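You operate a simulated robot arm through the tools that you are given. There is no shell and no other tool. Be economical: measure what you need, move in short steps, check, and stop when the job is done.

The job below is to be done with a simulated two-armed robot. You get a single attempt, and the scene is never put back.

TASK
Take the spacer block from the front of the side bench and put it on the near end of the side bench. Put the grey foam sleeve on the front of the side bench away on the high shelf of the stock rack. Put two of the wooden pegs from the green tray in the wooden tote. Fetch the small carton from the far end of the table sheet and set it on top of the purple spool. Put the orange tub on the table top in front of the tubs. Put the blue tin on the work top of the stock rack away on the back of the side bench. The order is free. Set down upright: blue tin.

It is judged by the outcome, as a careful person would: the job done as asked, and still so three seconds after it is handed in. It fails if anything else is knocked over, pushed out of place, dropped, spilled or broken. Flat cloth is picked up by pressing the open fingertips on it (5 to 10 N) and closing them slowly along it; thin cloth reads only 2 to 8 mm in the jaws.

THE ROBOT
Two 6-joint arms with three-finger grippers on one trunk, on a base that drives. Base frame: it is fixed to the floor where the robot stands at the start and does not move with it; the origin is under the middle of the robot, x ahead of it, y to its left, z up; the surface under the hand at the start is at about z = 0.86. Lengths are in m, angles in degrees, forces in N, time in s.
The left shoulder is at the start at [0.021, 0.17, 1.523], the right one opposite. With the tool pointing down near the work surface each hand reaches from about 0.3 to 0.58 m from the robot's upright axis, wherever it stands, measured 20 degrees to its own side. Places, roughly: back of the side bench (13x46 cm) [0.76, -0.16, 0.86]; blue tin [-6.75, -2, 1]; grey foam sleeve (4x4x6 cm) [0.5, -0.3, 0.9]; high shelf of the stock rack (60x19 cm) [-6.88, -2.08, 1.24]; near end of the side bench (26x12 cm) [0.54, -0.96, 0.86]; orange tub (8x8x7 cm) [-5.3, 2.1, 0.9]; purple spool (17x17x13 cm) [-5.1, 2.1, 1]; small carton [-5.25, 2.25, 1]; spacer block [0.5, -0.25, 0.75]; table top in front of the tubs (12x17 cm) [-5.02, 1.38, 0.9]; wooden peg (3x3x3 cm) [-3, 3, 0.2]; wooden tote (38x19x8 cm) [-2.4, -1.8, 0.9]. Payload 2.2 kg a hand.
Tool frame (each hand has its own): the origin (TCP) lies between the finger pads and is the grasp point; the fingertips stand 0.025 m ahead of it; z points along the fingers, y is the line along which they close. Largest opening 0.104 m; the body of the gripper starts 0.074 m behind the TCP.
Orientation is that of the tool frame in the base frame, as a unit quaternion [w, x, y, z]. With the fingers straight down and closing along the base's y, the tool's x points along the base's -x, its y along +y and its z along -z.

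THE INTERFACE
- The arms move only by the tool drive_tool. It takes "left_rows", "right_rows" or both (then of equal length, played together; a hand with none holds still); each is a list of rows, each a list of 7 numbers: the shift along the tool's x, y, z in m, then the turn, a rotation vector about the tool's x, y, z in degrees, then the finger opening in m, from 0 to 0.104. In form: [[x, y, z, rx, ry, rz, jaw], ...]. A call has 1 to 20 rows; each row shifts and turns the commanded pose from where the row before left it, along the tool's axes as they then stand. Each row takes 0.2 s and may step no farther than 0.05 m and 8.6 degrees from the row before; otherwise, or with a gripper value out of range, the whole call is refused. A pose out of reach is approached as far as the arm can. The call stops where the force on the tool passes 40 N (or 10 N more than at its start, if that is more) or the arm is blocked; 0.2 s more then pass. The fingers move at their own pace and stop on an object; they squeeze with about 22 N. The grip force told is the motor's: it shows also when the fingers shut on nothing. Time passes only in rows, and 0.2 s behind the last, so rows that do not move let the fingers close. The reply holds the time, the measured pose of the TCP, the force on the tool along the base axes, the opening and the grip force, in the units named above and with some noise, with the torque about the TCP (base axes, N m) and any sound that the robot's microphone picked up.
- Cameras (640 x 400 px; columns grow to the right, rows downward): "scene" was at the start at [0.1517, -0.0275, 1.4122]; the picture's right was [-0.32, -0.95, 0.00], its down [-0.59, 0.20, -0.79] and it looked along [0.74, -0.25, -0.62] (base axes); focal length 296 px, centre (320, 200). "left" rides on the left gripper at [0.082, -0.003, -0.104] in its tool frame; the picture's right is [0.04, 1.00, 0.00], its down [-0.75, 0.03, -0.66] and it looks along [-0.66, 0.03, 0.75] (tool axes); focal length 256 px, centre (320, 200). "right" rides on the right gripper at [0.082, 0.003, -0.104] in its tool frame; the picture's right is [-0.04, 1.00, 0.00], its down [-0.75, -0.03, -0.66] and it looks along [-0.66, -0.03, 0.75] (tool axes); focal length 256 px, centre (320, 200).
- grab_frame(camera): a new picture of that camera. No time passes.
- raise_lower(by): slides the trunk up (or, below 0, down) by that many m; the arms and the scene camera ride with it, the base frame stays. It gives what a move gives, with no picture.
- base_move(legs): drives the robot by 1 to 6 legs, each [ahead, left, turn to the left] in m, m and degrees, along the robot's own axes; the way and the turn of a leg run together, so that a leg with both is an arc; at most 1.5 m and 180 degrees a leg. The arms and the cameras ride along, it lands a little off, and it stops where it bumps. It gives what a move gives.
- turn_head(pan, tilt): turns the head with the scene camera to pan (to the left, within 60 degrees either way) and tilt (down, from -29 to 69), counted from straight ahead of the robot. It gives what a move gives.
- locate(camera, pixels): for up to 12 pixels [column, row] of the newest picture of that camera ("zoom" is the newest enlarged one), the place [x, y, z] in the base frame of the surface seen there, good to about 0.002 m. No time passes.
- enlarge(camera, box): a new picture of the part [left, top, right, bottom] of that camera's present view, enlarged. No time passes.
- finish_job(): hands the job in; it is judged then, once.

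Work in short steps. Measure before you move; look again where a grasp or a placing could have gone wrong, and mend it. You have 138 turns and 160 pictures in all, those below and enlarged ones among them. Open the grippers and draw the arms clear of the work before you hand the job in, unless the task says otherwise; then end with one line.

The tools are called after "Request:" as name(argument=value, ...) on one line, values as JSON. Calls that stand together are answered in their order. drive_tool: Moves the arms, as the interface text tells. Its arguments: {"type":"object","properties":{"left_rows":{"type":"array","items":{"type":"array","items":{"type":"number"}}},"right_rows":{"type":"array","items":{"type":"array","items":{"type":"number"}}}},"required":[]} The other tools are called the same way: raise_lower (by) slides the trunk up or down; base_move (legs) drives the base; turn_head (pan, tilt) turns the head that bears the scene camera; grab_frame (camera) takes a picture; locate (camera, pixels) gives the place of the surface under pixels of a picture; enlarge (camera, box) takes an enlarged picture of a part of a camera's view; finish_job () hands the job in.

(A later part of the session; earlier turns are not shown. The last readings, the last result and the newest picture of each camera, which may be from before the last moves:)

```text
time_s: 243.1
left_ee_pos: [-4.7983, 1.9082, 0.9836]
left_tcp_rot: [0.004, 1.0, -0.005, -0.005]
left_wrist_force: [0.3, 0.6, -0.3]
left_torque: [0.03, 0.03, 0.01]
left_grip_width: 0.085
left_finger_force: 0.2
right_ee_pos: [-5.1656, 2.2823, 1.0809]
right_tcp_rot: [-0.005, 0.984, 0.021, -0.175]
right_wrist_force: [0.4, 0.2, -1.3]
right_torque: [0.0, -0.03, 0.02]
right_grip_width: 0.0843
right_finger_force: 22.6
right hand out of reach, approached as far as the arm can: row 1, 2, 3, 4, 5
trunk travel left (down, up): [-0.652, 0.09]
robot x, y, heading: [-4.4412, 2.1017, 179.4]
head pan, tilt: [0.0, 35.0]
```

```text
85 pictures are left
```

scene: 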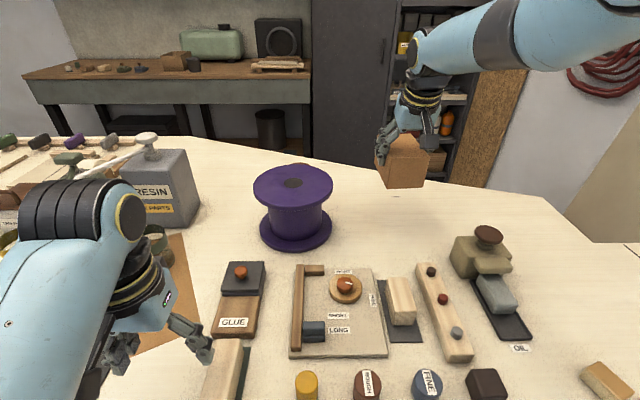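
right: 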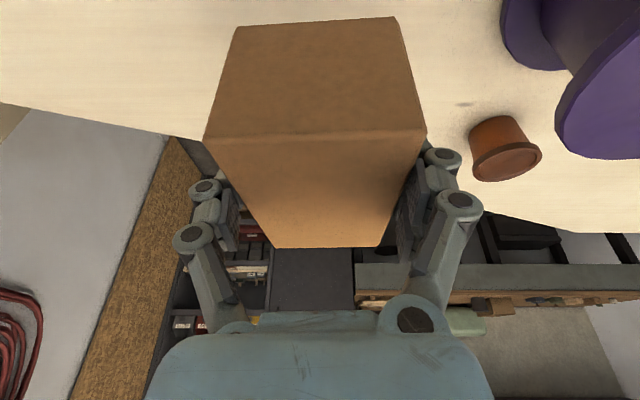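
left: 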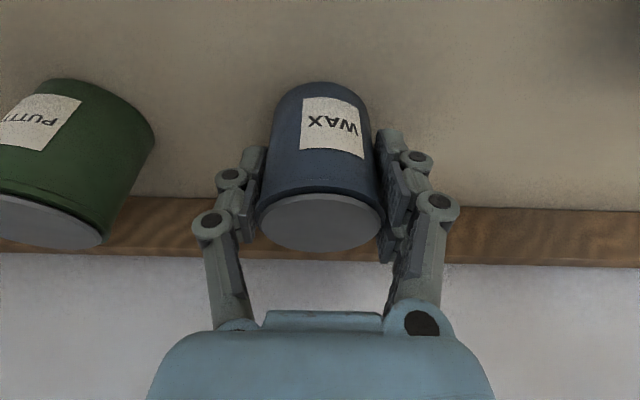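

Carton is up (bottom ≈0.065 below TCP). Raise the trunk 6 cm, then slide the base left 0.227 and back 0.045 to bring it over the spool.

Request:
raise_lower(by=0.06)

Request:
base_move(legs=[[-0.045, 0.228, 0.5]])

Request:
grab_frame(camera="scene")

```text
time_s: 244.1
left_ee_pos: [-4.7988, 1.9078, 1.0441]
left_tcp_rot: [0.002, 1.0, -0.006, -0.004]
left_wrist_force: [1.3, -0.5, -0.5]
left_torque: [0.04, 0.03, 0.0]
left_grip_width: 0.0849
left_finger_force: 0.0
right_ee_pos: [-5.1664, 2.2836, 1.1413]
right_tcp_rot: [-0.005, 0.984, 0.021, -0.175]
right_wrist_force: [0.8, 0.0, -2.4]
right_torque: [-0.01, -0.01, -0.03]
right_grip_width: 0.0841
right_finger_force: 22.0
trunk travel left (down, up): [-0.712, 0.03]
robot x, y, heading: [-4.4383, 2.1007, 179.3]
head pan, tilt: [0.0, 35.0]
```

```text
time_s: 245.8
left_ee_pos: [-4.7512, 1.6779, 1.0453]
left_tcp_rot: [0.003, 1.0, -0.001, -0.004]
left_wrist_force: [-0.9, -0.1, -0.4]
left_torque: [0.0, -0.04, 0.0]
left_grip_width: 0.0847
left_finger_force: 0.1
right_ee_pos: [-5.1234, 2.05, 1.1418]
right_tcp_rot: [-0.003, 0.984, 0.026, -0.175]
right_wrist_force: [0.0, -0.7, -1.7]
right_torque: [-0.04, -0.01, 0.01]
right_grip_width: 0.084
right_finger_force: 22.3
trunk travel left (down, up): [-0.712, 0.03]
robot x, y, heading: [-4.3947, 1.8738, 179.9]
head pan, tilt: [0.0, 35.0]
```

```text
84 pictures are left
```

scene: 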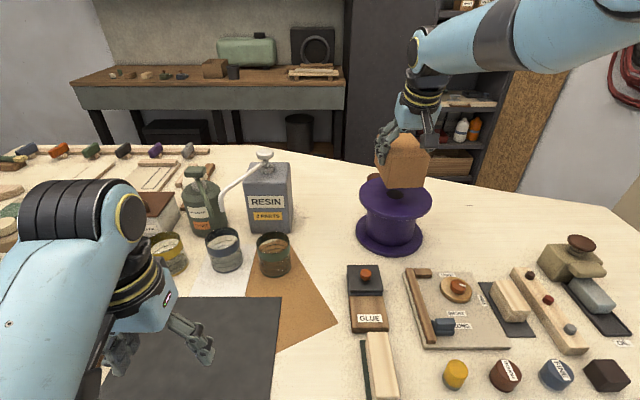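

Over the spool centre. Lower the trunk 4.5 cm and check the gap.

Request:
raise_lower(by=-0.045)

Request:
enlarge(camera="scene", box=[320, 90, 480, 270])

```text
time_s: 246.7
left_ee_pos: [-4.7508, 1.6781, 0.9994]
left_tcp_rot: [0.005, 1.0, 0.0, -0.005]
left_wrist_force: [0.4, 0.9, 0.0]
left_torque: [0.0, -0.03, -0.03]
left_grip_width: 0.0851
left_finger_force: 0.1
right_ee_pos: [-5.1237, 2.0499, 1.0969]
right_tcp_rot: [-0.004, 0.984, 0.025, -0.177]
right_wrist_force: [-1.3, 0.8, -1.5]
right_torque: [0.0, -0.04, -0.02]
right_grip_width: 0.0841
right_finger_force: 21.7
trunk travel left (down, up): [-0.667, 0.075]
robot x, y, heading: [-4.3998, 1.8752, 180.0]
head pan, tilt: [0.0, 35.0]
```

```text
2.22 times, centred on (400, 180) of scene
```

zoom: 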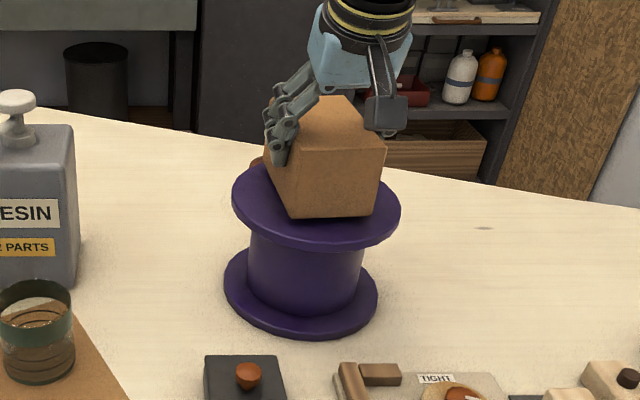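

Request:
raise_lower(by=-0.005)

Request:
locate(camera="zoom", pixels=[[292, 215], [372, 212], [330, 140], [318, 235], [295, 150], [380, 150], [240, 190], [395, 205]])

```text
time_s: 247.2
left_ee_pos: [-4.7509, 1.6771, 0.9952]
left_tcp_rot: [0.004, 1.0, 0.0, -0.004]
left_wrist_force: [0.0, -0.6, 0.2]
left_torque: [-0.02, -0.02, -0.01]
left_grip_width: 0.0849
left_finger_force: 0.1
right_ee_pos: [-5.1241, 2.0502, 1.0918]
right_tcp_rot: [-0.004, 0.984, 0.025, -0.175]
right_wrist_force: [0.2, -0.3, -1.2]
right_torque: [0.02, -0.02, -0.01]
right_grip_width: 0.0839
right_finger_force: 22.3
trunk travel left (down, up): [-0.662, 0.08]
robot x, y, heading: [-4.3976, 1.8738, 179.8]
head pan, tilt: [0.0, 35.0]
```

```text
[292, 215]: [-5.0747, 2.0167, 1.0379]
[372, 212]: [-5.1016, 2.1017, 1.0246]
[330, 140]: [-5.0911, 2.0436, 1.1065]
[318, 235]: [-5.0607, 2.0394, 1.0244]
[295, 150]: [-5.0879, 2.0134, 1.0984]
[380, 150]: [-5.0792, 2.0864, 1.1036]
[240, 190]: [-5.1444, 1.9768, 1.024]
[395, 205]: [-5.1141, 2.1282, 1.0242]
```

Request:
raise_lower(by=-0.003)

```text
time_s: 247.7
left_ee_pos: [-4.7508, 1.6781, 0.9913]
left_tcp_rot: [0.003, 1.0, 0.001, -0.004]
left_wrist_force: [-0.1, -0.9, 0.1]
left_torque: [-0.01, 0.01, 0.0]
left_grip_width: 0.0848
left_finger_force: 0.1
right_ee_pos: [-5.1235, 2.0492, 1.0899]
right_tcp_rot: [-0.003, 0.984, 0.026, -0.176]
right_wrist_force: [-0.3, -0.7, 3.3]
right_torque: [0.18, -0.19, 0.0]
right_grip_width: 0.0841
right_finger_force: 21.8
trunk travel left (down, up): [-0.659, 0.083]
robot x, y, heading: [-4.3917, 1.875, 179.9]
head pan, tilt: [0.0, 35.0]
```

Contact felt (+5 N). Release and rise vertically.

Request:
drive_tool(right_rows=[[0, 0, 0, 0, 0, 0, 0.095], [0, 0, 0, 0, 0, 0, 0.104], [0, 0, 0, 0, 0, 0, 0.104], [-0.0104, 0, -0.0281, 0, 0, 0, 0.104], [-0.0104, 0, -0.0281, 0, 0, 0, 0.104], [-0.0104, 0, -0.0281, 0, 0, 0, 0.104], [0, 0, 0, 0, 0, 0, 0.104]])

Request:
raise_lower(by=0.08)

Request:
grab_frame(camera="scene")

```text
time_s: 249.3
left_ee_pos: [-4.7515, 1.6767, 0.9903]
left_tcp_rot: [0.003, 1.0, 0.0, -0.005]
left_wrist_force: [0.4, -0.2, 1.2]
left_torque: [-0.02, 0.02, 0.01]
left_grip_width: 0.0849
left_finger_force: 0.0
right_ee_pos: [-5.1402, 2.0477, 1.1744]
right_tcp_rot: [-0.004, 0.984, 0.026, -0.174]
right_wrist_force: [0.6, 0.5, 0.3]
right_torque: [0.0, -0.03, -0.01]
right_grip_width: 0.1038
right_finger_force: 0.0
right hand out of reach, approached as far as the arm can: row 4, 5, 6
trunk travel left (down, up): [-0.659, 0.083]
robot x, y, heading: [-4.3934, 1.8786, 179.9]
head pan, tilt: [0.0, 35.0]
```

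```text
time_s: 250.5
left_ee_pos: [-4.7516, 1.678, 1.0707]
left_tcp_rot: [0.004, 1.0, 0.0, -0.005]
left_wrist_force: [0.6, -0.4, 0.6]
left_torque: [0.02, 0.02, 0.02]
left_grip_width: 0.085
left_finger_force: 0.0
right_ee_pos: [-5.1388, 2.0468, 1.2556]
right_tcp_rot: [-0.004, 0.984, 0.026, -0.175]
right_wrist_force: [0.1, 0.3, 0.6]
right_torque: [0.0, 0.04, -0.03]
right_grip_width: 0.1039
right_finger_force: 0.2
trunk travel left (down, up): [-0.739, 0.003]
robot x, y, heading: [-4.3977, 1.8723, 179.9]
head pan, tilt: [0.0, 35.0]
```

```text
82 pictures are left
```

scene: 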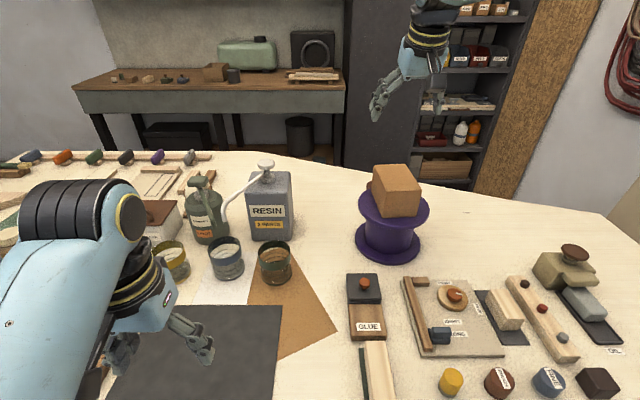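

Carton sits on the spool. I retract and straighten the right hand, and measure the table's far edge and other aisle.

Request:
drive_tool(right_rows=[[0.045, 0, -0.01, 0, 0, 0, 0.104], [0.045, 0, -0.01, 0, 0, 0, 0.104], [0.045, 0, 0, 0, 6, 0, 0.104], [0.045, 0, 0.01, 0, 7, 0, 0.104], [0.04, 0, 0.03, 0, 7, 3, 0.104], [0.04, 0, 0.04, 0, 0, 0, 0.104], [0.04, 0, 0.04, 0, 0, 0, 0.104], [0.03, 0, 0.03, 0, 0, 0, 0.104], [0, 0, 0.02, 0, 0, 0, 0.104]])

Request:
locate(camera="scene", pixels=[[230, 148], [330, 168], [450, 187], [345, 95], [270, 145], [420, 165], [600, 213], [300, 160], [160, 140]])

```text
refused: row 6 steps farther than a row can; nothing moved
```

```text
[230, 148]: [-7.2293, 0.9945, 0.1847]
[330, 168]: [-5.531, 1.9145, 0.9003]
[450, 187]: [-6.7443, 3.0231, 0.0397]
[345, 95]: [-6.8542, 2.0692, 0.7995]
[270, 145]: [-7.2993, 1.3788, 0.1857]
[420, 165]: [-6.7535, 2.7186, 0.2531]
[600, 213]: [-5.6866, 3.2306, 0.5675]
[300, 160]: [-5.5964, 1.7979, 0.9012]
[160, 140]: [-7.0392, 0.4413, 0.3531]
```

Request:
drive_tool(right_rows=[[0.045, 0, -0.01, 0, 0, 0, 0.104], [0.045, 0, -0.01, 0, 0, 0, 0.104], [0.045, 0, 0, 0, 6, 0, 0.104], [0.045, 0, 0.01, 0, 7, 0, 0.104], [0.035, 0, 0.025, 0, 7, 0, 0.104], [0.03, 0, 0.03, 0, 0, 3, 0.104], [0.03, 0, 0.03, 0, 0, 0, 0.104], [0.03, 0, 0.03, 0, 0, 0, 0.104], [0.03, 0, 0.03, 0, 0, 0, 0.104], [0, 0, 0.02, 0, 0, 0, 0.104]])

```text
time_s: 252.7
left_ee_pos: [-4.7509, 1.678, 1.0711]
left_tcp_rot: [0.003, 1.0, -0.001, -0.004]
left_wrist_force: [0.6, 0.2, 1.0]
left_torque: [0.03, 0.03, 0.04]
left_grip_width: 0.0848
left_finger_force: 0.1
right_ee_pos: [-4.9854, 2.0458, 1.002]
right_tcp_rot: [-0.008, 1.0, -0.002, -0.003]
right_wrist_force: [-0.2, -0.2, 1.0]
right_torque: [0.02, 0.0, 0.01]
right_grip_width: 0.1039
right_finger_force: 0.0
right hand out of reach, approached as far as the arm can: row 1, 2, 3, 4, 6, 7, 8, 9, 10
trunk travel left (down, up): [-0.739, 0.003]
robot x, y, heading: [-4.393, 1.8747, 179.7]
head pan, tilt: [0.0, 35.0]
```

The hand ended low (z≈1.00); I check it's free of the items below before pulling back.

Request:
drive_tool(right_rows=[[0, 0, -0.02, 0, 0, 0, 0.104], [0, 0, -0.03, 0, 0, 0, 0.104], [0.03, 0, -0.01, 0, 0, 0, 0.104], [0.04, 0, 0, 0, 0, 0, 0.104], [0.04, 0, 0, 0, 0, 0, 0.104], [0.04, 0, 0, 0, 0, 0, 0.104], [0.04, 0, 0, 0, 0, 0, 0.104]])

Request:
grab_frame(camera="scene")

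```text
time_s: 254.3
left_ee_pos: [-4.7487, 1.6775, 1.0722]
left_tcp_rot: [0.004, 1.0, 0.0, -0.006]
left_wrist_force: [0.2, -0.4, -0.5]
left_torque: [-0.03, 0.02, 0.0]
left_grip_width: 0.0849
left_finger_force: 0.1
right_ee_pos: [-4.9603, 2.0131, 0.9725]
right_tcp_rot: [-0.008, 1.0, -0.002, -0.007]
right_wrist_force: [-1.6, -3.2, 23.2]
right_torque: [-1.39, -0.24, 0.08]
right_grip_width: 0.1058
right_finger_force: 0.0
right hand out of reach, approached as far as the arm can: row 1, 2, 3, 4, 5, 6, 7
trunk travel left (down, up): [-0.739, 0.003]
robot x, y, heading: [-4.3935, 1.8755, 180.0]
head pan, tilt: [0.0, 35.0]
```

```text
81 pictures are left
```

scene: 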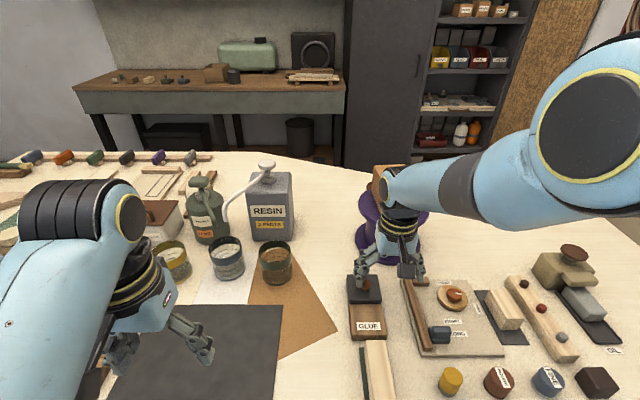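

A finger is pressing on the GLUE block's knob (23 N): the upright pose at this narrow lateral is out of reach. I ease up with a small forward tilt.

Request:
drive_tool(right_rows=[[0, 0, -0.015, 0, -4, 0, 0.104]])

```text
time_s: 254.7
left_ee_pos: [-4.7496, 1.6774, 1.0718]
left_tcp_rot: [0.004, 1.0, 0.0, -0.005]
left_wrist_force: [0.1, -0.5, 0.6]
left_torque: [0.02, -0.01, 0.01]
left_grip_width: 0.085
left_finger_force: 0.1
right_ee_pos: [-4.9718, 2.0137, 0.9736]
right_tcp_rot: [-0.009, 0.999, -0.001, -0.036]
right_wrist_force: [7.7, -3.0, 13.4]
right_torque: [-0.74, -0.47, 0.44]
right_grip_width: 0.105
right_finger_force: 0.0
right hand out of reach, approached as far as the arm can: row 1
trunk travel left (down, up): [-0.739, 0.003]
robot x, y, heading: [-4.3921, 1.8755, 179.9]
head pan, tilt: [0.0, 35.0]
```

Request:
drive_tool(right_rows=[[0, -0.012, -0.03, 0, 0, 0, 0.104]])

```text
time_s: 255.1
left_ee_pos: [-4.7523, 1.6779, 1.0719]
left_tcp_rot: [0.004, 1.0, 0.0, -0.004]
left_wrist_force: [-0.1, -0.1, -0.1]
left_torque: [0.05, 0.01, -0.02]
left_grip_width: 0.0849
left_finger_force: 0.1
right_ee_pos: [-4.9884, 2.0224, 0.9931]
right_tcp_rot: [-0.009, 0.999, -0.002, -0.036]
right_wrist_force: [0.4, -0.1, 0.4]
right_torque: [-0.01, 0.03, -0.02]
right_grip_width: 0.105
right_finger_force: 0.0
right hand out of reach, approached as far as the arm can: row 1
trunk travel left (down, up): [-0.739, 0.003]
robot x, y, heading: [-4.3997, 1.8745, 179.8]
head pan, tilt: [0.0, 35.0]
```

Free again (force ≈0). Continue outward (to the right) and up.

Request:
drive_tool(right_rows=[[0, -0.03, -0.02, 0, 0, 0, 0.104], [0, -0.03, -0.03, 0, 0, 0, 0.104], [0, -0.03, -0.02, 0, 0, 0, 0.104]])

Request:
grab_frame(camera="scene")

```text
time_s: 255.9
left_ee_pos: [-4.7511, 1.6792, 1.072]
left_tcp_rot: [0.003, 1.0, 0.0, -0.004]
left_wrist_force: [-0.2, 0.1, -0.8]
left_torque: [-0.01, 0.0, -0.03]
left_grip_width: 0.0851
left_finger_force: 0.1
right_ee_pos: [-5.0259, 2.1089, 1.0421]
right_tcp_rot: [-0.007, 0.999, -0.001, -0.037]
right_wrist_force: [-0.4, 0.5, 0.2]
right_torque: [0.01, 0.0, 0.02]
right_grip_width: 0.104
right_finger_force: 0.1
right hand out of reach, approached as far as the arm can: row 1, 2, 3
trunk travel left (down, up): [-0.739, 0.003]
robot x, y, heading: [-4.3961, 1.8752, 180.0]
head pan, tilt: [0.0, 35.0]
```

```text
80 pictures are left
```

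scene: 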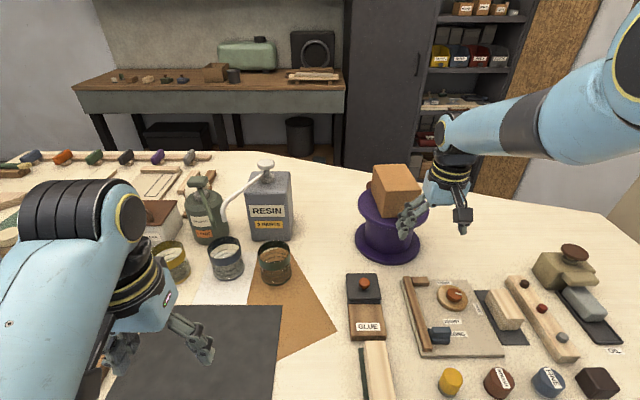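

GLUE block is unmoved. The right arm's elbow has flipped, so it can't come in here; I move it right, clear of the carton, then up and out to safe height.

Request:
drive_tool(right_rows=[[0, -0.03, 0, 0, 0, 0, 0.104], [0, -0.03, 0, 0, 0, 0, 0.104], [0, -0.03, 0, 0, 0, 0, 0.104], [0, -0.03, 0, 0, 0, 0, 0.104], [0, -0.03, 0, 0, 0, 0, 0.104], [-0.02, 0, -0.03, 0, 0, 0, 0.104], [-0.02, 0, -0.03, 0, 0, 0, 0.104], [-0.02, 0, -0.03, 0, 0, 0, 0.104]])

Request:
grab_frame(camera="scene")

```text
time_s: 257.7
left_ee_pos: [-4.7519, 1.6786, 1.0714]
left_tcp_rot: [0.004, 1.0, 0.001, -0.004]
left_wrist_force: [0.2, -0.7, 0.8]
left_torque: [0.0, -0.01, 0.03]
left_grip_width: 0.0849
left_finger_force: 0.0
right_ee_pos: [-5.0538, 2.2459, 1.1483]
right_tcp_rot: [-0.009, 0.999, -0.001, -0.037]
right_wrist_force: [0.2, -0.7, -0.5]
right_torque: [-0.01, -0.01, -0.01]
right_grip_width: 0.1041
right_finger_force: 0.1
right hand out of reach, approached as far as the arm can: row 4, 5, 6, 7, 8
trunk travel left (down, up): [-0.739, 0.003]
robot x, y, heading: [-4.3964, 1.8778, 180.0]
head pan, tilt: [0.0, 35.0]
```

```text
79 pictures are left
```

scene: 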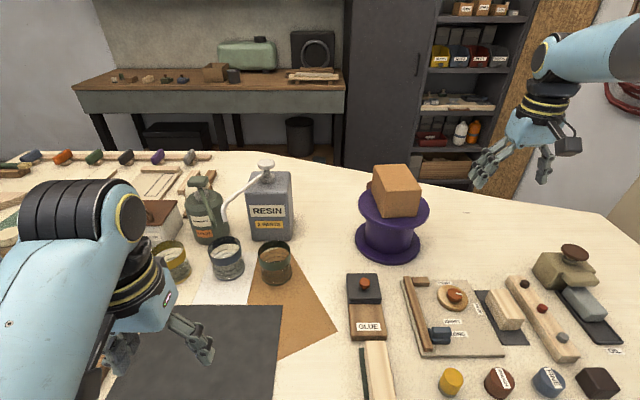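

Request:
drive_tool(right_rows=[[0.03, -0.01, 0, 0, 0, 0, 0.104], [0.03, -0.01, 0, 0, 0, 0, 0.104], [0.03, -0.01, 0, 0, 0, 0, 0.104]])

```text
time_s: 258.5
left_ee_pos: [-4.7512, 1.6788, 1.0706]
left_tcp_rot: [0.004, 1.0, 0.001, -0.004]
left_wrist_force: [0.5, -0.1, 0.6]
left_torque: [-0.02, -0.01, -0.02]
left_grip_width: 0.085
left_finger_force: 0.1
right_ee_pos: [-5.0322, 2.2959, 1.1199]
right_tcp_rot: [-0.008, 0.999, -0.001, -0.038]
right_wrist_force: [-0.2, 0.2, 0.2]
right_torque: [0.01, 0.02, -0.01]
right_grip_width: 0.1041
right_finger_force: 0.0
right hand out of reach, approached as far as the arm can: row 1, 2, 3
trunk travel left (down, up): [-0.739, 0.003]
robot x, y, heading: [-4.4015, 1.8695, 179.9]
head pan, tilt: [0.0, 35.0]
```

The arm seems locked at full stretch. I try stretching fully outward then pulling radially toward the shoulder to let the elbow bend.

Request:
drive_tool(right_rows=[[-0.04, -0.017, 0.016, 0, 0, 0, 0.104], [0.043, 0.018, -0.017, 0, 0, 0, 0.104], [0.043, 0.018, -0.017, 0, 0, 0, 0.104], [0.043, 0.018, -0.017, 0, 0, 0, 0.104], [0.043, 0.018, -0.017, 0, 0, 0, 0.104], [0.043, 0.018, -0.017, 0, 0, 0, 0.104]])

Request:
grab_frame(camera="scene")

```text
time_s: 259.9
left_ee_pos: [-4.7494, 1.6774, 1.0719]
left_tcp_rot: [0.003, 1.0, 0.0, -0.006]
left_wrist_force: [0.3, 0.0, 0.9]
left_torque: [-0.01, 0.02, 0.02]
left_grip_width: 0.0849
left_finger_force: 0.1
right_ee_pos: [-4.8134, 2.2197, 1.1623]
right_tcp_rot: [-0.007, 0.999, -0.001, -0.04]
right_wrist_force: [0.5, -0.3, 0.3]
right_torque: [-0.01, 0.01, 0.0]
right_grip_width: 0.104
right_finger_force: 0.1
right hand out of reach, approached as far as the arm can: row 1, 5, 6
trunk travel left (down, up): [-0.739, 0.003]
robot x, y, heading: [-4.3953, 1.8728, 180.1]
head pan, tilt: [0.0, 35.0]
```

```text
78 pictures are left
```

scene: 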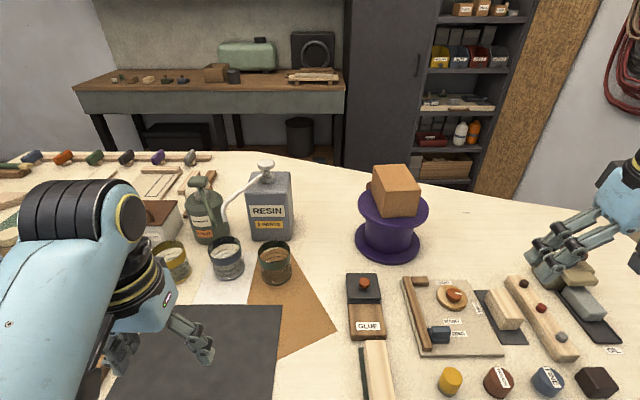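

It unlocked. I bring the right hand to its compact carrying pose.

Request:
drive_tool(right_rows=[[0, 0.02, 0.03, 0, 2, 0, 0.104], [0, 0.03, 0.03, 0, 2, 0, 0.104], [0.01, 0.03, 0.03, 0, 0, 0, 0.104], [0.02, 0.03, 0.01, 0, 0, 0, 0.104], [0.02, 0.02, 0, 0, 0, 0, 0.104]])

```text
time_s: 261.1
left_ee_pos: [-4.7507, 1.678, 1.0721]
left_tcp_rot: [0.004, 1.0, 0.0, -0.004]
left_wrist_force: [-0.1, -0.5, -0.3]
left_torque: [0.01, 0.0, -0.01]
left_grip_width: 0.0851
left_finger_force: 0.0
right_ee_pos: [-4.7684, 2.0888, 1.0606]
right_tcp_rot: [-0.008, 1.0, -0.002, -0.003]
right_wrist_force: [-0.9, -0.3, -0.3]
right_torque: [-0.02, 0.02, 0.0]
right_grip_width: 0.1039
right_finger_force: 0.0
trunk travel left (down, up): [-0.739, 0.003]
robot x, y, heading: [-4.3968, 1.876, 179.9]
head pan, tilt: [0.0, 35.0]
```

Now I back out of the aisle and go round to the far side of the table.

Request:
base_move(legs=[[0, 1.0, 0], [-0.09, 0.4, 0], [0, 1.05, 0], [1.5, 0, 0], [0.3, 0, 0], [0, 0, -175]])

Request:
turn_head(pan=30, tilt=25)

Request:
grab_frame(camera="scene")

```text
time_s: 289.3
left_ee_pos: [-5.7651, -0.3571, 1.0721]
left_tcp_rot: [0.004, -0.046, 0.999, 0.004]
left_wrist_force: [1.0, 0.7, 1.3]
left_torque: [-0.03, 0.0, -0.03]
left_grip_width: 0.0849
left_finger_force: 0.1
right_ee_pos: [-5.7088, -0.7663, 1.0602]
right_tcp_rot: [0.003, -0.045, 0.999, -0.007]
right_wrist_force: [0.3, 0.0, -0.1]
right_torque: [0.01, -0.01, -0.01]
right_grip_width: 0.1041
right_finger_force: 0.0
trunk travel left (down, up): [-0.739, 0.003]
robot x, y, heading: [-6.0975, -0.585, 5.4]
head pan, tilt: [0.0, 35.0]
```

```text
time_s: 290.2
left_ee_pos: [-5.7655, -0.3559, 1.0705]
left_tcp_rot: [0.003, -0.047, 0.999, 0.004]
left_wrist_force: [0.0, 0.4, 0.2]
left_torque: [-0.01, -0.01, 0.0]
left_grip_width: 0.0851
left_finger_force: 0.1
right_ee_pos: [-5.7079, -0.766, 1.0611]
right_tcp_rot: [0.004, -0.045, 0.999, -0.008]
right_wrist_force: [-0.2, -0.9, -0.4]
right_torque: [0.01, 0.01, -0.02]
right_grip_width: 0.1042
right_finger_force: 0.1
trunk travel left (down, up): [-0.739, 0.003]
robot x, y, heading: [-6.1009, -0.5886, 5.5]
head pan, tilt: [30.0, 25.0]
```

```text
77 pictures are left
```

scene: 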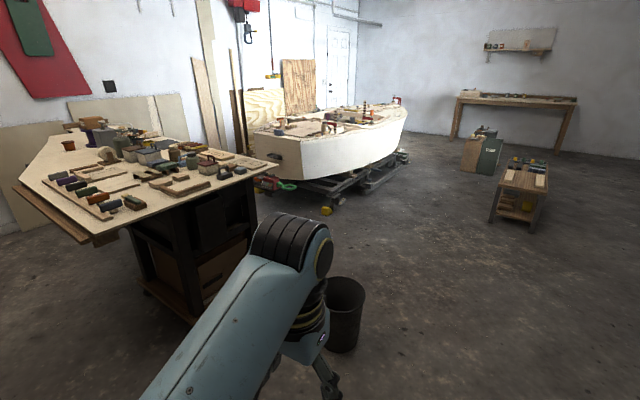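

Orange tub visible at (68,145) near the table's far edge. I measure the edge and tub.

Request:
enlarge(camera="scene", box=[0, 100, 280, 260])

Request:
locate(camera="scene", pixels=[[68, 145], [105, 240], [20, 185], [15, 192], [60, 215], [100, 200], [85, 228], [40, 160]])

```text
2.29 times, centred on (140, 180) of scene
```

zoom: 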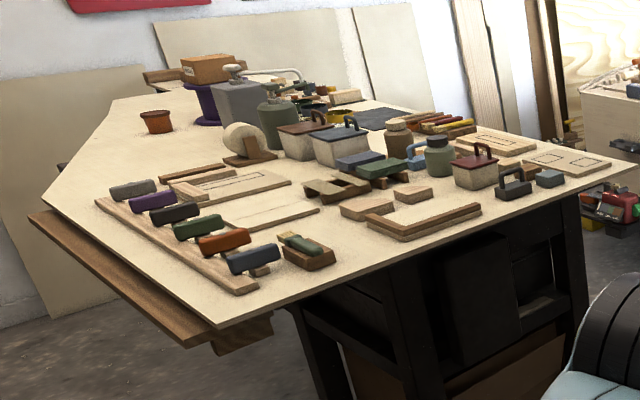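

```text
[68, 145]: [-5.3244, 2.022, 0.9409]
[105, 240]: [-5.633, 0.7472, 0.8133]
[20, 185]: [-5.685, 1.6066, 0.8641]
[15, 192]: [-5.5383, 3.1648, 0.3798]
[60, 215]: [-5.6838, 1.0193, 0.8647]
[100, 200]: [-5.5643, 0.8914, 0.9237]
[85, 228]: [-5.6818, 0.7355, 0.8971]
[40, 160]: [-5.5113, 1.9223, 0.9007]
```

I'll use the right hand, standing at y≈2.23. Straighten heading and slide left along the far side.

Request:
base_move(legs=[[0, 0, -5.4], [0, 1.4, 0], [0, 1.4, 0]])

Request:
turn_head(pan=-15, tilt=35)

Request:
grab_frame(camera="scene")

```text
time_s: 304.3
left_ee_pos: [-5.7032, 2.398, 1.0709]
left_tcp_rot: [0.005, 0.012, 1.0, 0.003]
left_wrist_force: [-0.4, 0.0, 0.7]
left_torque: [0.03, 0.0, 0.0]
left_grip_width: 0.0852
left_finger_force: 0.0
right_ee_pos: [-5.6952, 1.985, 1.0604]
right_tcp_rot: [0.002, 0.014, 1.0, -0.008]
right_wrist_force: [-0.8, -0.6, -0.6]
right_torque: [-0.03, -0.02, -0.03]
right_grip_width: 0.1043
right_finger_force: 0.1
trunk travel left (down, up): [-0.739, 0.003]
robot x, y, heading: [-6.0647, 2.2104, -1.4]
head pan, tilt: [30.0, 25.0]
```

```text
time_s: 305.4
left_ee_pos: [-5.7034, 2.3985, 1.0721]
left_tcp_rot: [0.004, 0.012, 1.0, 0.004]
left_wrist_force: [-0.2, 0.0, 0.5]
left_torque: [0.01, 0.04, -0.01]
left_grip_width: 0.085
left_finger_force: 0.0
right_ee_pos: [-5.6957, 1.9864, 1.0601]
right_tcp_rot: [0.003, 0.013, 1.0, -0.009]
right_wrist_force: [0.8, 0.2, 0.4]
right_torque: [0.02, -0.02, -0.01]
right_grip_width: 0.1041
right_finger_force: 0.0
trunk travel left (down, up): [-0.739, 0.003]
robot x, y, heading: [-6.0633, 2.2125, -1.6]
head pan, tilt: [-15.0, 35.0]
```

```text
75 pictures are left
```

scene: 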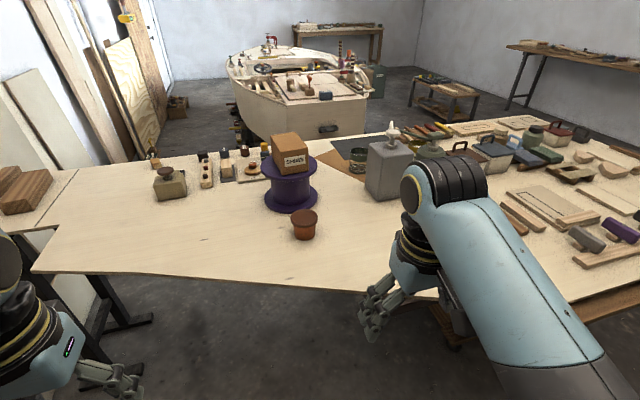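

Carton on the spool is fine; the tub at (304,225) is in the open. I measure it.

Request:
enlarge(camera="scene", box=[240, 130, 400, 290])

Request:
locate(camera="scene", pixels=[[292, 218], [317, 218], [304, 212], [304, 224], [304, 217], [304, 240], [295, 235], [315, 235], [267, 195], [316, 200]])

```text
2.50 times, centred on (320, 210) of scene
```

zoom: 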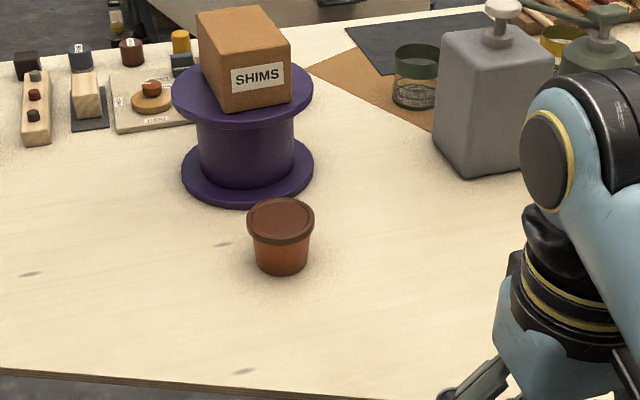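

```text
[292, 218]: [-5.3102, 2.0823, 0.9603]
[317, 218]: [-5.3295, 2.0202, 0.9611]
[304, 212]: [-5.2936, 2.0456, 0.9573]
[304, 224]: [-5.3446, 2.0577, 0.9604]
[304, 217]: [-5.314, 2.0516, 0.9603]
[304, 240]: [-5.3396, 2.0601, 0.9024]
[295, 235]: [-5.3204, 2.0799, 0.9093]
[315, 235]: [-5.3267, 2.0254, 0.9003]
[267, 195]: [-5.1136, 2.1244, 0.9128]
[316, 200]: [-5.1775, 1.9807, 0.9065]
```

Tub centre ≈(-5.317,2.051), top 0.960. Drive ahead 0.22 and left 0.05, then extend over it.

Request:
base_move(legs=[[0.22, 0.05, 1.5]])

Request:
drive_tool(right_rows=[[-0.04, 0, 0, 0, 0, 0, 0.104], [-0.04, 0, 0, 0, 0, 0, 0.104], [-0.04, 0, 0, 0, 0, 0, 0.104], [-0.035, 0, 0, 0, 0, 0, 0.104], [0, 0, 0, 0, 0, 0, 0.104]])

Request:
grab_frame(camera="right")

```text
time_s: 307.1
left_ee_pos: [-5.4859, 2.4548, 1.0716]
left_tcp_rot: [0.004, 0.0, 1.0, 0.003]
left_wrist_force: [0.5, -1.0, -0.3]
left_torque: [-0.01, 0.01, 0.01]
left_grip_width: 0.0852
left_finger_force: 0.0
right_ee_pos: [-5.4656, 2.0425, 1.0601]
right_tcp_rot: [0.002, 0.001, 1.0, -0.008]
right_wrist_force: [-0.1, 0.6, -0.6]
right_torque: [-0.01, 0.03, 0.01]
right_grip_width: 0.1037
right_finger_force: 0.1
trunk travel left (down, up): [-0.739, 0.003]
robot x, y, heading: [-5.8407, 2.2533, 0.2]
head pan, tilt: [-15.0, 35.0]
```

```text
time_s: 308.3
left_ee_pos: [-5.486, 2.4543, 1.0713]
left_tcp_rot: [0.004, -0.001, 1.0, 0.003]
left_wrist_force: [-0.4, -0.1, -0.1]
left_torque: [-0.01, -0.02, -0.06]
left_grip_width: 0.0849
left_finger_force: 0.1
right_ee_pos: [-5.3124, 2.0428, 1.0614]
right_tcp_rot: [0.002, 0.001, 1.0, -0.008]
right_wrist_force: [-0.8, 0.1, 0.1]
right_torque: [0.04, 0.01, 0.02]
right_grip_width: 0.1042
right_finger_force: 0.1
trunk travel left (down, up): [-0.739, 0.003]
robot x, y, heading: [-5.8402, 2.2565, 0.1]
head pan, tilt: [-15.0, 35.0]
```

```text
73 pictures are left
```

right: 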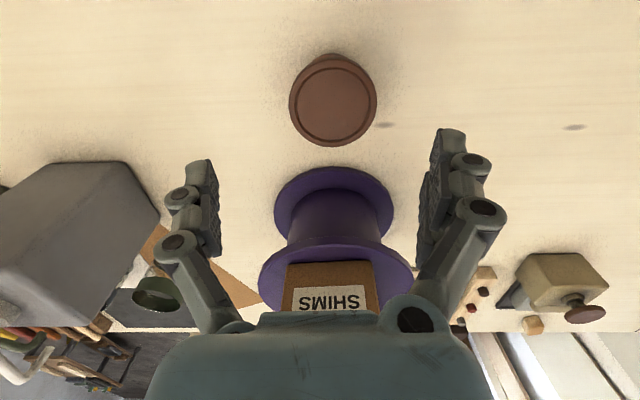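

Request:
locate(camera="right", pixels=[[333, 100], [295, 100], [371, 100], [333, 62], [333, 140]])

```text
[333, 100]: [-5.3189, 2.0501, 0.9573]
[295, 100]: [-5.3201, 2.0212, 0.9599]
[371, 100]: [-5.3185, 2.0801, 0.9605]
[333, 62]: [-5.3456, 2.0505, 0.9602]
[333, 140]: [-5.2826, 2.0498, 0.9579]
```

Request:
drive_tool(right_rows=[[0.004, 0.0075, 0.03, 0, 0, 0, 0.104], [0, 0, 0.035, 0, 0, 0, 0.104], [0, 0, 0.035, 0, 0, 0, 0.104], [0, 0, 0.026, 0, 0, 0, 0.104], [0, 0, 0, 0, 0, 0, 0.104], [0, 0, 0, 0, 0, 0, 0.08], [0, 0, 0, 0, 0, 0, 0.06], [0, 0, 0, 0, 0, 0, 0.05], [0, 0, 0, 0, 0, 0, 0.05]])

Request:
grab_frame(camera="right")

```text
time_s: 310.3
left_ee_pos: [-5.4854, 2.454, 1.0718]
left_tcp_rot: [0.004, 0.0, 1.0, 0.004]
left_wrist_force: [-0.2, 0.3, -0.5]
left_torque: [0.03, 0.02, 0.01]
left_grip_width: 0.0849
left_finger_force: 0.1
right_ee_pos: [-5.3145, 2.0466, 0.934]
right_tcp_rot: [0.002, 0.001, 1.0, -0.009]
right_wrist_force: [1.1, -0.4, 2.2]
right_torque: [0.09, -0.01, 0.0]
right_grip_width: 0.0819
right_finger_force: 22.4
trunk travel left (down, up): [-0.739, 0.003]
robot x, y, heading: [-5.8434, 2.2556, 0.2]
head pan, tilt: [-15.0, 35.0]
```

```text
72 pictures are left
```

right: 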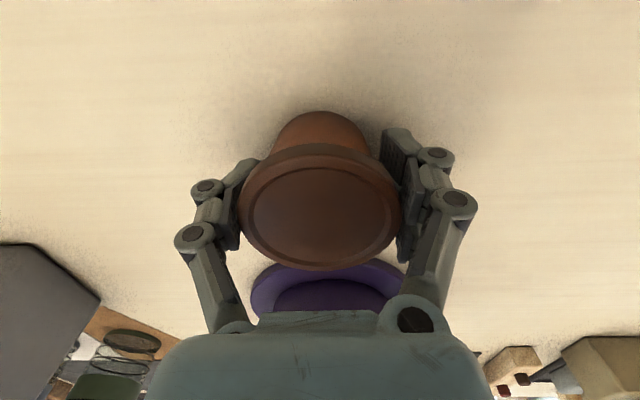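

Gripped at the rim (0.082). Lift and pull back.

Request:
drive_tool(right_rows=[[0, 0, -0.02, 0, 0, 0, 0.05], [0, 0, -0.04, 0, 0, 0, 0.05], [0, 0, -0.04, 0, 0, 0, 0.05], [0, 0, -0.04, 0, 0, 0, 0.05], [0.04, 0, 0, 0, 0, 0, 0.05], [0.04, 0, 0, 0, 0, 0, 0.05], [0.03, 0, 0, 0, 0, 0, 0.05]])

Request:
grab_frame(camera="right")

```text
time_s: 311.9
left_ee_pos: [-5.486, 2.4552, 1.0704]
left_tcp_rot: [0.004, -0.001, 1.0, 0.003]
left_wrist_force: [0.5, 0.6, 0.2]
left_torque: [-0.01, -0.01, 0.0]
left_grip_width: 0.0848
left_finger_force: 0.0
right_ee_pos: [-5.4275, 2.0535, 1.0746]
right_tcp_rot: [0.002, 0.001, 1.0, -0.009]
right_wrist_force: [-0.4, -0.2, -1.6]
right_torque: [0.03, -0.03, 0.0]
right_grip_width: 0.082
right_finger_force: 22.1
trunk travel left (down, up): [-0.739, 0.003]
robot x, y, heading: [-5.8395, 2.255, 0.2]
head pan, tilt: [-15.0, 35.0]
```

```text
71 pictures are left
```

right: 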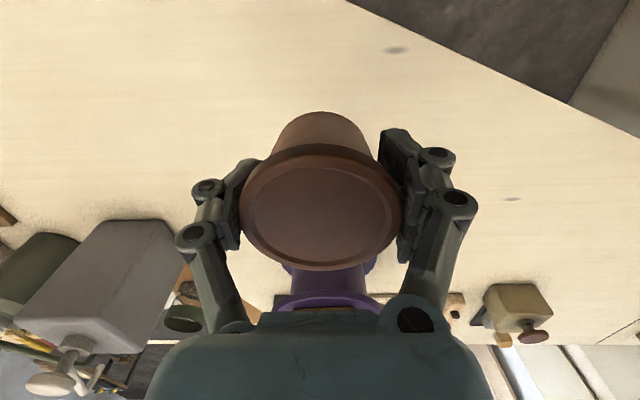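

Tub held upright. I drive round to the right aisle again.

Request:
base_move(legs=[[-0.25, 0, 0], [0, -1.4, 0], [0, -1.42, 0], [1.5, 0, 0], [0.25, 0, 0], [0, 0, 179]])

```text
time_s: 342.5
left_ee_pos: [-4.7302, -0.7124, 1.0722]
left_tcp_rot: [0.004, 1.0, -0.023, -0.004]
left_wrist_force: [-0.2, 0.3, -0.7]
left_torque: [-0.01, 0.0, 0.02]
left_grip_width: 0.0848
left_finger_force: 0.1
right_ee_pos: [-4.7704, -0.3063, 1.0735]
right_tcp_rot: [-0.008, 1.0, -0.025, -0.003]
right_wrist_force: [0.5, 0.3, -2.4]
right_torque: [0.03, 0.04, -0.02]
right_grip_width: 0.0814
right_finger_force: 21.9
trunk travel left (down, up): [-0.739, 0.003]
robot x, y, heading: [-4.3658, -0.5342, 177.4]
head pan, tilt: [-15.0, 35.0]
```

Request:
base_move(legs=[[-0.07, 0, 2.6], [0, -1.0, 0], [0, -0.72, 0]])

Request:
turn_head(pan=0, tilt=38)

Request:
grab_frame(camera="scene")

```text
time_s: 351.9
left_ee_pos: [-4.643, 1.0072, 1.0702]
left_tcp_rot: [0.004, 1.0, -0.008, -0.004]
left_wrist_force: [0.3, -0.3, -0.7]
left_torque: [0.01, 0.01, -0.01]
left_grip_width: 0.0849
left_finger_force: 0.0
right_ee_pos: [-4.6965, 1.411, 1.0735]
right_tcp_rot: [-0.008, 1.0, -0.008, -0.003]
right_wrist_force: [-0.7, 0.2, -1.6]
right_torque: [-0.02, -0.01, -0.01]
right_grip_width: 0.0813
right_finger_force: 21.7
trunk travel left (down, up): [-0.739, 0.003]
robot x, y, heading: [-4.2867, 1.1977, 179.5]
head pan, tilt: [-15.0, 35.0]
```

```text
time_s: 352.6
left_ee_pos: [-4.6431, 1.0061, 1.0712]
left_tcp_rot: [0.004, 1.0, -0.007, -0.004]
left_wrist_force: [0.0, -0.2, -0.1]
left_torque: [-0.02, 0.02, -0.05]
left_grip_width: 0.085
left_finger_force: 0.1
right_ee_pos: [-4.6958, 1.4116, 1.0733]
right_tcp_rot: [-0.009, 1.0, -0.008, -0.002]
right_wrist_force: [0.0, -0.1, -2.0]
right_torque: [-0.03, 0.0, -0.01]
right_grip_width: 0.0813
right_finger_force: 22.4
trunk travel left (down, up): [-0.739, 0.003]
robot x, y, heading: [-4.2812, 1.1988, 179.3]
head pan, tilt: [0.0, 38.0]
```

```text
70 pictures are left
```

scene: 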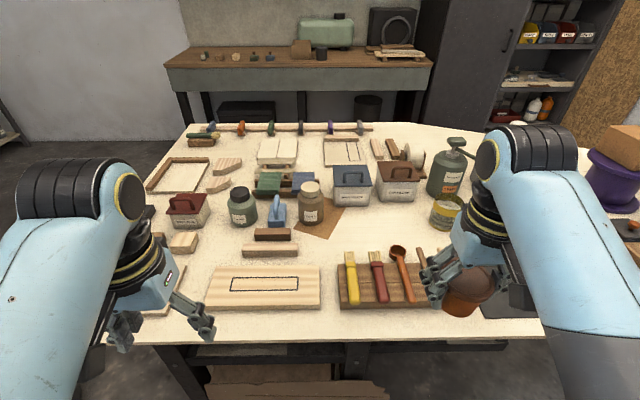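

Request:
locate(camera="scene", pixels=[[380, 225], [360, 205], [400, 205], [345, 225], [430, 230], [380, 245], [395, 262], [345, 263], [310, 215], [345, 205], [420, 215], [410, 250]])

Request:
enlarge(camera="scene", box=[280, 130, 520, 330])

```text
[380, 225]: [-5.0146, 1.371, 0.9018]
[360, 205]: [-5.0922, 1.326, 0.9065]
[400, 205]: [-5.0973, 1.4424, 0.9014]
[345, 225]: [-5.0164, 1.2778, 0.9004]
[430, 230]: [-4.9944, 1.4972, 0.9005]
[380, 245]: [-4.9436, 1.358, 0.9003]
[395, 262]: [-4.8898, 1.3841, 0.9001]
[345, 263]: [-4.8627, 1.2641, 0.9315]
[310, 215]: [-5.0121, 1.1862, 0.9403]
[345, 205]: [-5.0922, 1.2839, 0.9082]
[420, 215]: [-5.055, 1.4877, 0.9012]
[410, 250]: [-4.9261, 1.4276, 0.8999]
```

```text
2.00 times, centred on (400, 230) of scene
```

zoom: 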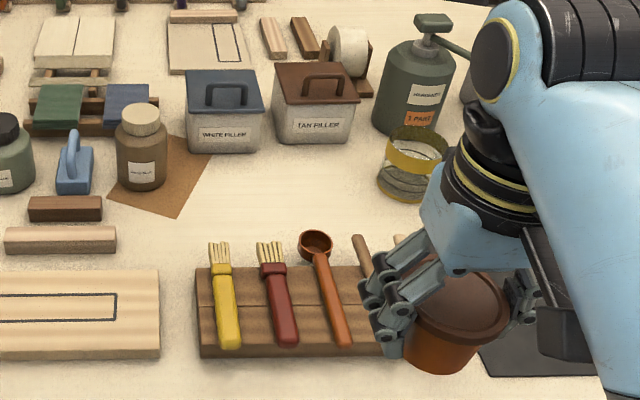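

Free spot in front of the filler tubs is (-5.015,1.38). I drive ahead 0.13, lift the left hand a little, extend the right over the spot.

Request:
base_move(legs=[[0.13, 0, 0.5]])

Request:
drive_tool(left_rows=[[-0.025, 0, -0.01, 0, 0, 0, 0.085], [-0.025, 0, -0.01, 0, 0, 0, 0.085], [-0.025, 0, -0.01, 0, 0, 0, 0.085], [-0.025, 0, -0.01, 0, 0, 0, 0.085], [0, 0, 0, 0, 0, 0, 0.085]], right_rows=[[-0.045, 0, 0, 0, 0, 0, 0.05], [-0.045, 0, 0, 0, 0, 0, 0.05], [-0.045, 0, 0, 0, 0, 0, 0.05], [-0.045, 0, 0, 0, 0, 0, 0.05], [0, 0, 0, 0, 0, 0, 0.05]])

```text
time_s: 353.9
left_ee_pos: [-4.7708, 1.0044, 1.0702]
left_tcp_rot: [0.003, 1.0, -0.002, -0.004]
left_wrist_force: [0.0, 0.6, 0.4]
left_torque: [0.0, -0.01, 0.01]
left_grip_width: 0.0852
left_finger_force: 0.1
right_ee_pos: [-4.8305, 1.4077, 1.0723]
right_tcp_rot: [-0.008, 1.0, -0.003, -0.002]
right_wrist_force: [-0.4, 0.4, -2.2]
right_torque: [-0.01, -0.03, 0.0]
right_grip_width: 0.0808
right_finger_force: 22.1
trunk travel left (down, up): [-0.739, 0.003]
robot x, y, heading: [-4.4158, 1.2008, 179.8]
head pan, tilt: [0.0, 38.0]
```

```text
time_s: 355.1
left_ee_pos: [-4.8695, 1.0055, 1.1125]
left_tcp_rot: [0.004, 1.0, -0.002, -0.005]
left_wrist_force: [0.2, -0.7, -0.2]
left_torque: [0.02, 0.04, 0.0]
left_grip_width: 0.0848
left_finger_force: 0.1
right_ee_pos: [-5.0072, 1.4103, 1.0746]
right_tcp_rot: [-0.007, 1.0, -0.003, -0.003]
right_wrist_force: [1.1, 0.0, -1.9]
right_torque: [0.02, 0.02, 0.0]
right_grip_width: 0.081
right_finger_force: 22.2
trunk travel left (down, up): [-0.739, 0.003]
robot x, y, heading: [-4.4162, 1.1992, 179.7]
head pan, tilt: [0.0, 38.0]
```

Request:
drive_tool(right_rows=[[-0.006, 0.014, 0, 0, 0, 0, 0.05], [-0.003, 0.012, 0, 0, 0, 0, 0.05], [0, 0, 0, 0, 0, 0, 0.05]])

Request:
raise_lower(by=-0.09)

Request:
grab_frame(camera="right")

Request:
grab_frame(camera="scene")

```text
time_s: 355.9
left_ee_pos: [-4.8701, 1.0053, 1.1117]
left_tcp_rot: [0.004, 1.0, -0.001, -0.005]
left_wrist_force: [0.8, 0.3, 1.2]
left_torque: [-0.01, -0.01, -0.02]
left_grip_width: 0.085
left_finger_force: 0.0
right_ee_pos: [-5.0173, 1.3829, 1.0729]
right_tcp_rot: [-0.007, 1.0, -0.003, -0.003]
right_wrist_force: [0.0, 0.5, -1.0]
right_torque: [0.01, 0.0, 0.01]
right_grip_width: 0.081
right_finger_force: 22.0
trunk travel left (down, up): [-0.739, 0.003]
robot x, y, heading: [-4.4167, 1.2003, 179.3]
head pan, tilt: [0.0, 38.0]
```

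```text
time_s: 357.2
left_ee_pos: [-4.8718, 1.0049, 1.0224]
left_tcp_rot: [0.004, 1.0, -0.002, -0.004]
left_wrist_force: [0.2, 1.0, 0.8]
left_torque: [0.01, 0.02, 0.0]
left_grip_width: 0.0851
left_finger_force: 0.0
right_ee_pos: [-5.0165, 1.3831, 0.9841]
right_tcp_rot: [-0.007, 1.0, -0.004, -0.002]
right_wrist_force: [0.9, -0.6, -1.9]
right_torque: [0.02, 0.0, 0.0]
right_grip_width: 0.0811
right_finger_force: 22.1
trunk travel left (down, up): [-0.649, 0.093]
robot x, y, heading: [-4.4123, 1.1983, 179.9]
head pan, tilt: [0.0, 38.0]
```

```text
68 pictures are left
```

right: 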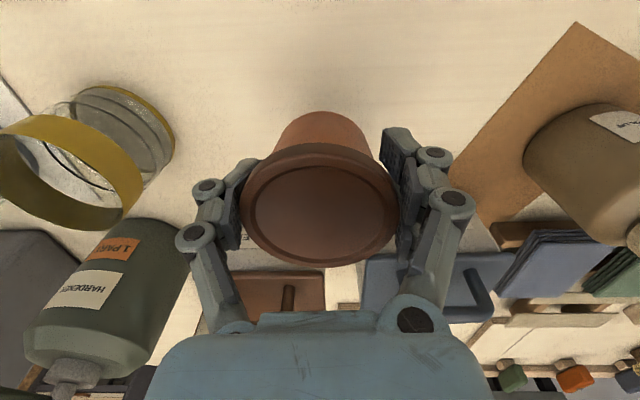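

```text
67 pictures are left
```

scene: 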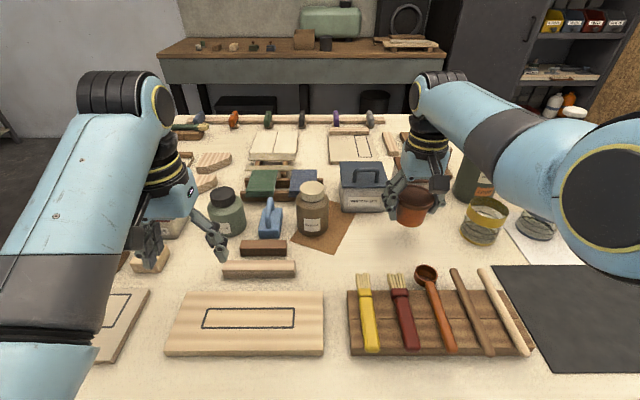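

Lower the last 5 cm with the arm (shifting 8 mm toward me to keep clear of the bins).

Request:
drive_tool(right_rows=[[0.008, 0, 0.02, 0, 0, 0, 0.05], [0, 0, 0.02, 0, 0, 0, 0.05], [0, 0, 0.007, 0, 0, 0, 0.05], [0, 0, 0, 0, 0, 0, 0.05]])

```text
time_s: 358.2
left_ee_pos: [-4.8707, 1.0046, 1.0213]
left_tcp_rot: [0.004, 1.0, -0.002, -0.004]
left_wrist_force: [-0.8, -0.8, 0.3]
left_torque: [-0.01, 0.02, 0.01]
left_grip_width: 0.0851
left_finger_force: 0.1
right_ee_pos: [-5.0107, 1.384, 0.9377]
right_tcp_rot: [-0.008, 1.0, -0.004, -0.003]
right_wrist_force: [-0.3, 0.3, 4.2]
right_torque: [0.16, 0.02, -0.01]
right_grip_width: 0.0812
right_finger_force: 22.4
trunk travel left (down, up): [-0.649, 0.093]
robot x, y, heading: [-4.4134, 1.1996, 179.9]
head pan, tilt: [0.0, 38.0]
```

Contact. I check what the tub stands on before releasing.

Request:
enlarge(camera="scene", box=[320, 130, 520, 280])

```text
2.67 times, centred on (420, 205) of scene
```

zoom: 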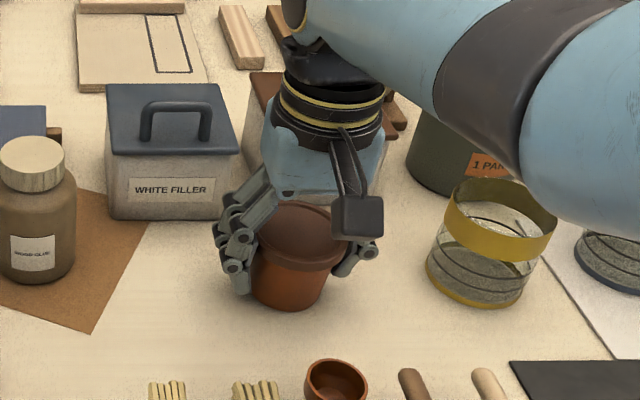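

On the bare table top. Release and rise straight up.

Request:
drive_tool(right_rows=[[0, 0, 0, 0, 0, 0, 0.095], [0, 0, 0, 0, 0, 0, 0.104], [0, 0, 0, 0, 0, 0, 0.104], [0, 0, -0.03, 0, 0, 0, 0.104], [0, 0, -0.04, 0, 0, 0, 0.104], [0, 0, -0.04, 0, 0, 0, 0.104], [0, 0, 0, 0, 0, 0, 0.104]])

Request:
enlarge(camera="scene", box=[320, 130, 520, 280])

```text
time_s: 359.8
left_ee_pos: [-4.872, 1.0057, 1.0221]
left_tcp_rot: [0.004, 1.0, -0.002, -0.005]
left_wrist_force: [0.7, 0.3, 0.7]
left_torque: [0.01, -0.06, 0.04]
left_grip_width: 0.0849
left_finger_force: 0.1
right_ee_pos: [-5.009, 1.3809, 1.0473]
right_tcp_rot: [-0.007, 1.0, -0.003, -0.002]
right_wrist_force: [-0.3, 0.1, -0.5]
right_torque: [-0.02, -0.02, 0.01]
right_grip_width: 0.1041
right_finger_force: 0.1
trunk travel left (down, up): [-0.649, 0.093]
robot x, y, heading: [-4.4129, 1.1993, 179.4]
head pan, tilt: [0.0, 38.0]
```

```text
2.67 times, centred on (420, 205) of scene
```

zoom: 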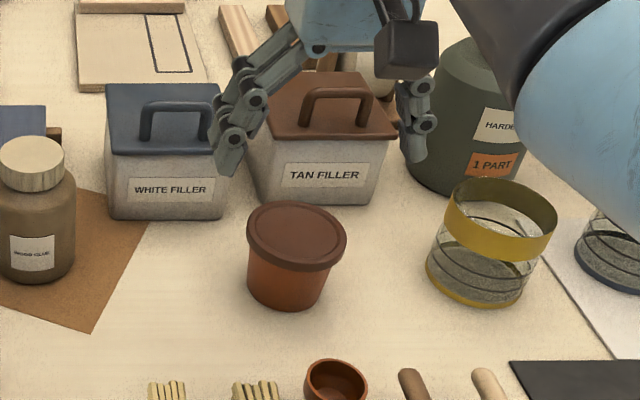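

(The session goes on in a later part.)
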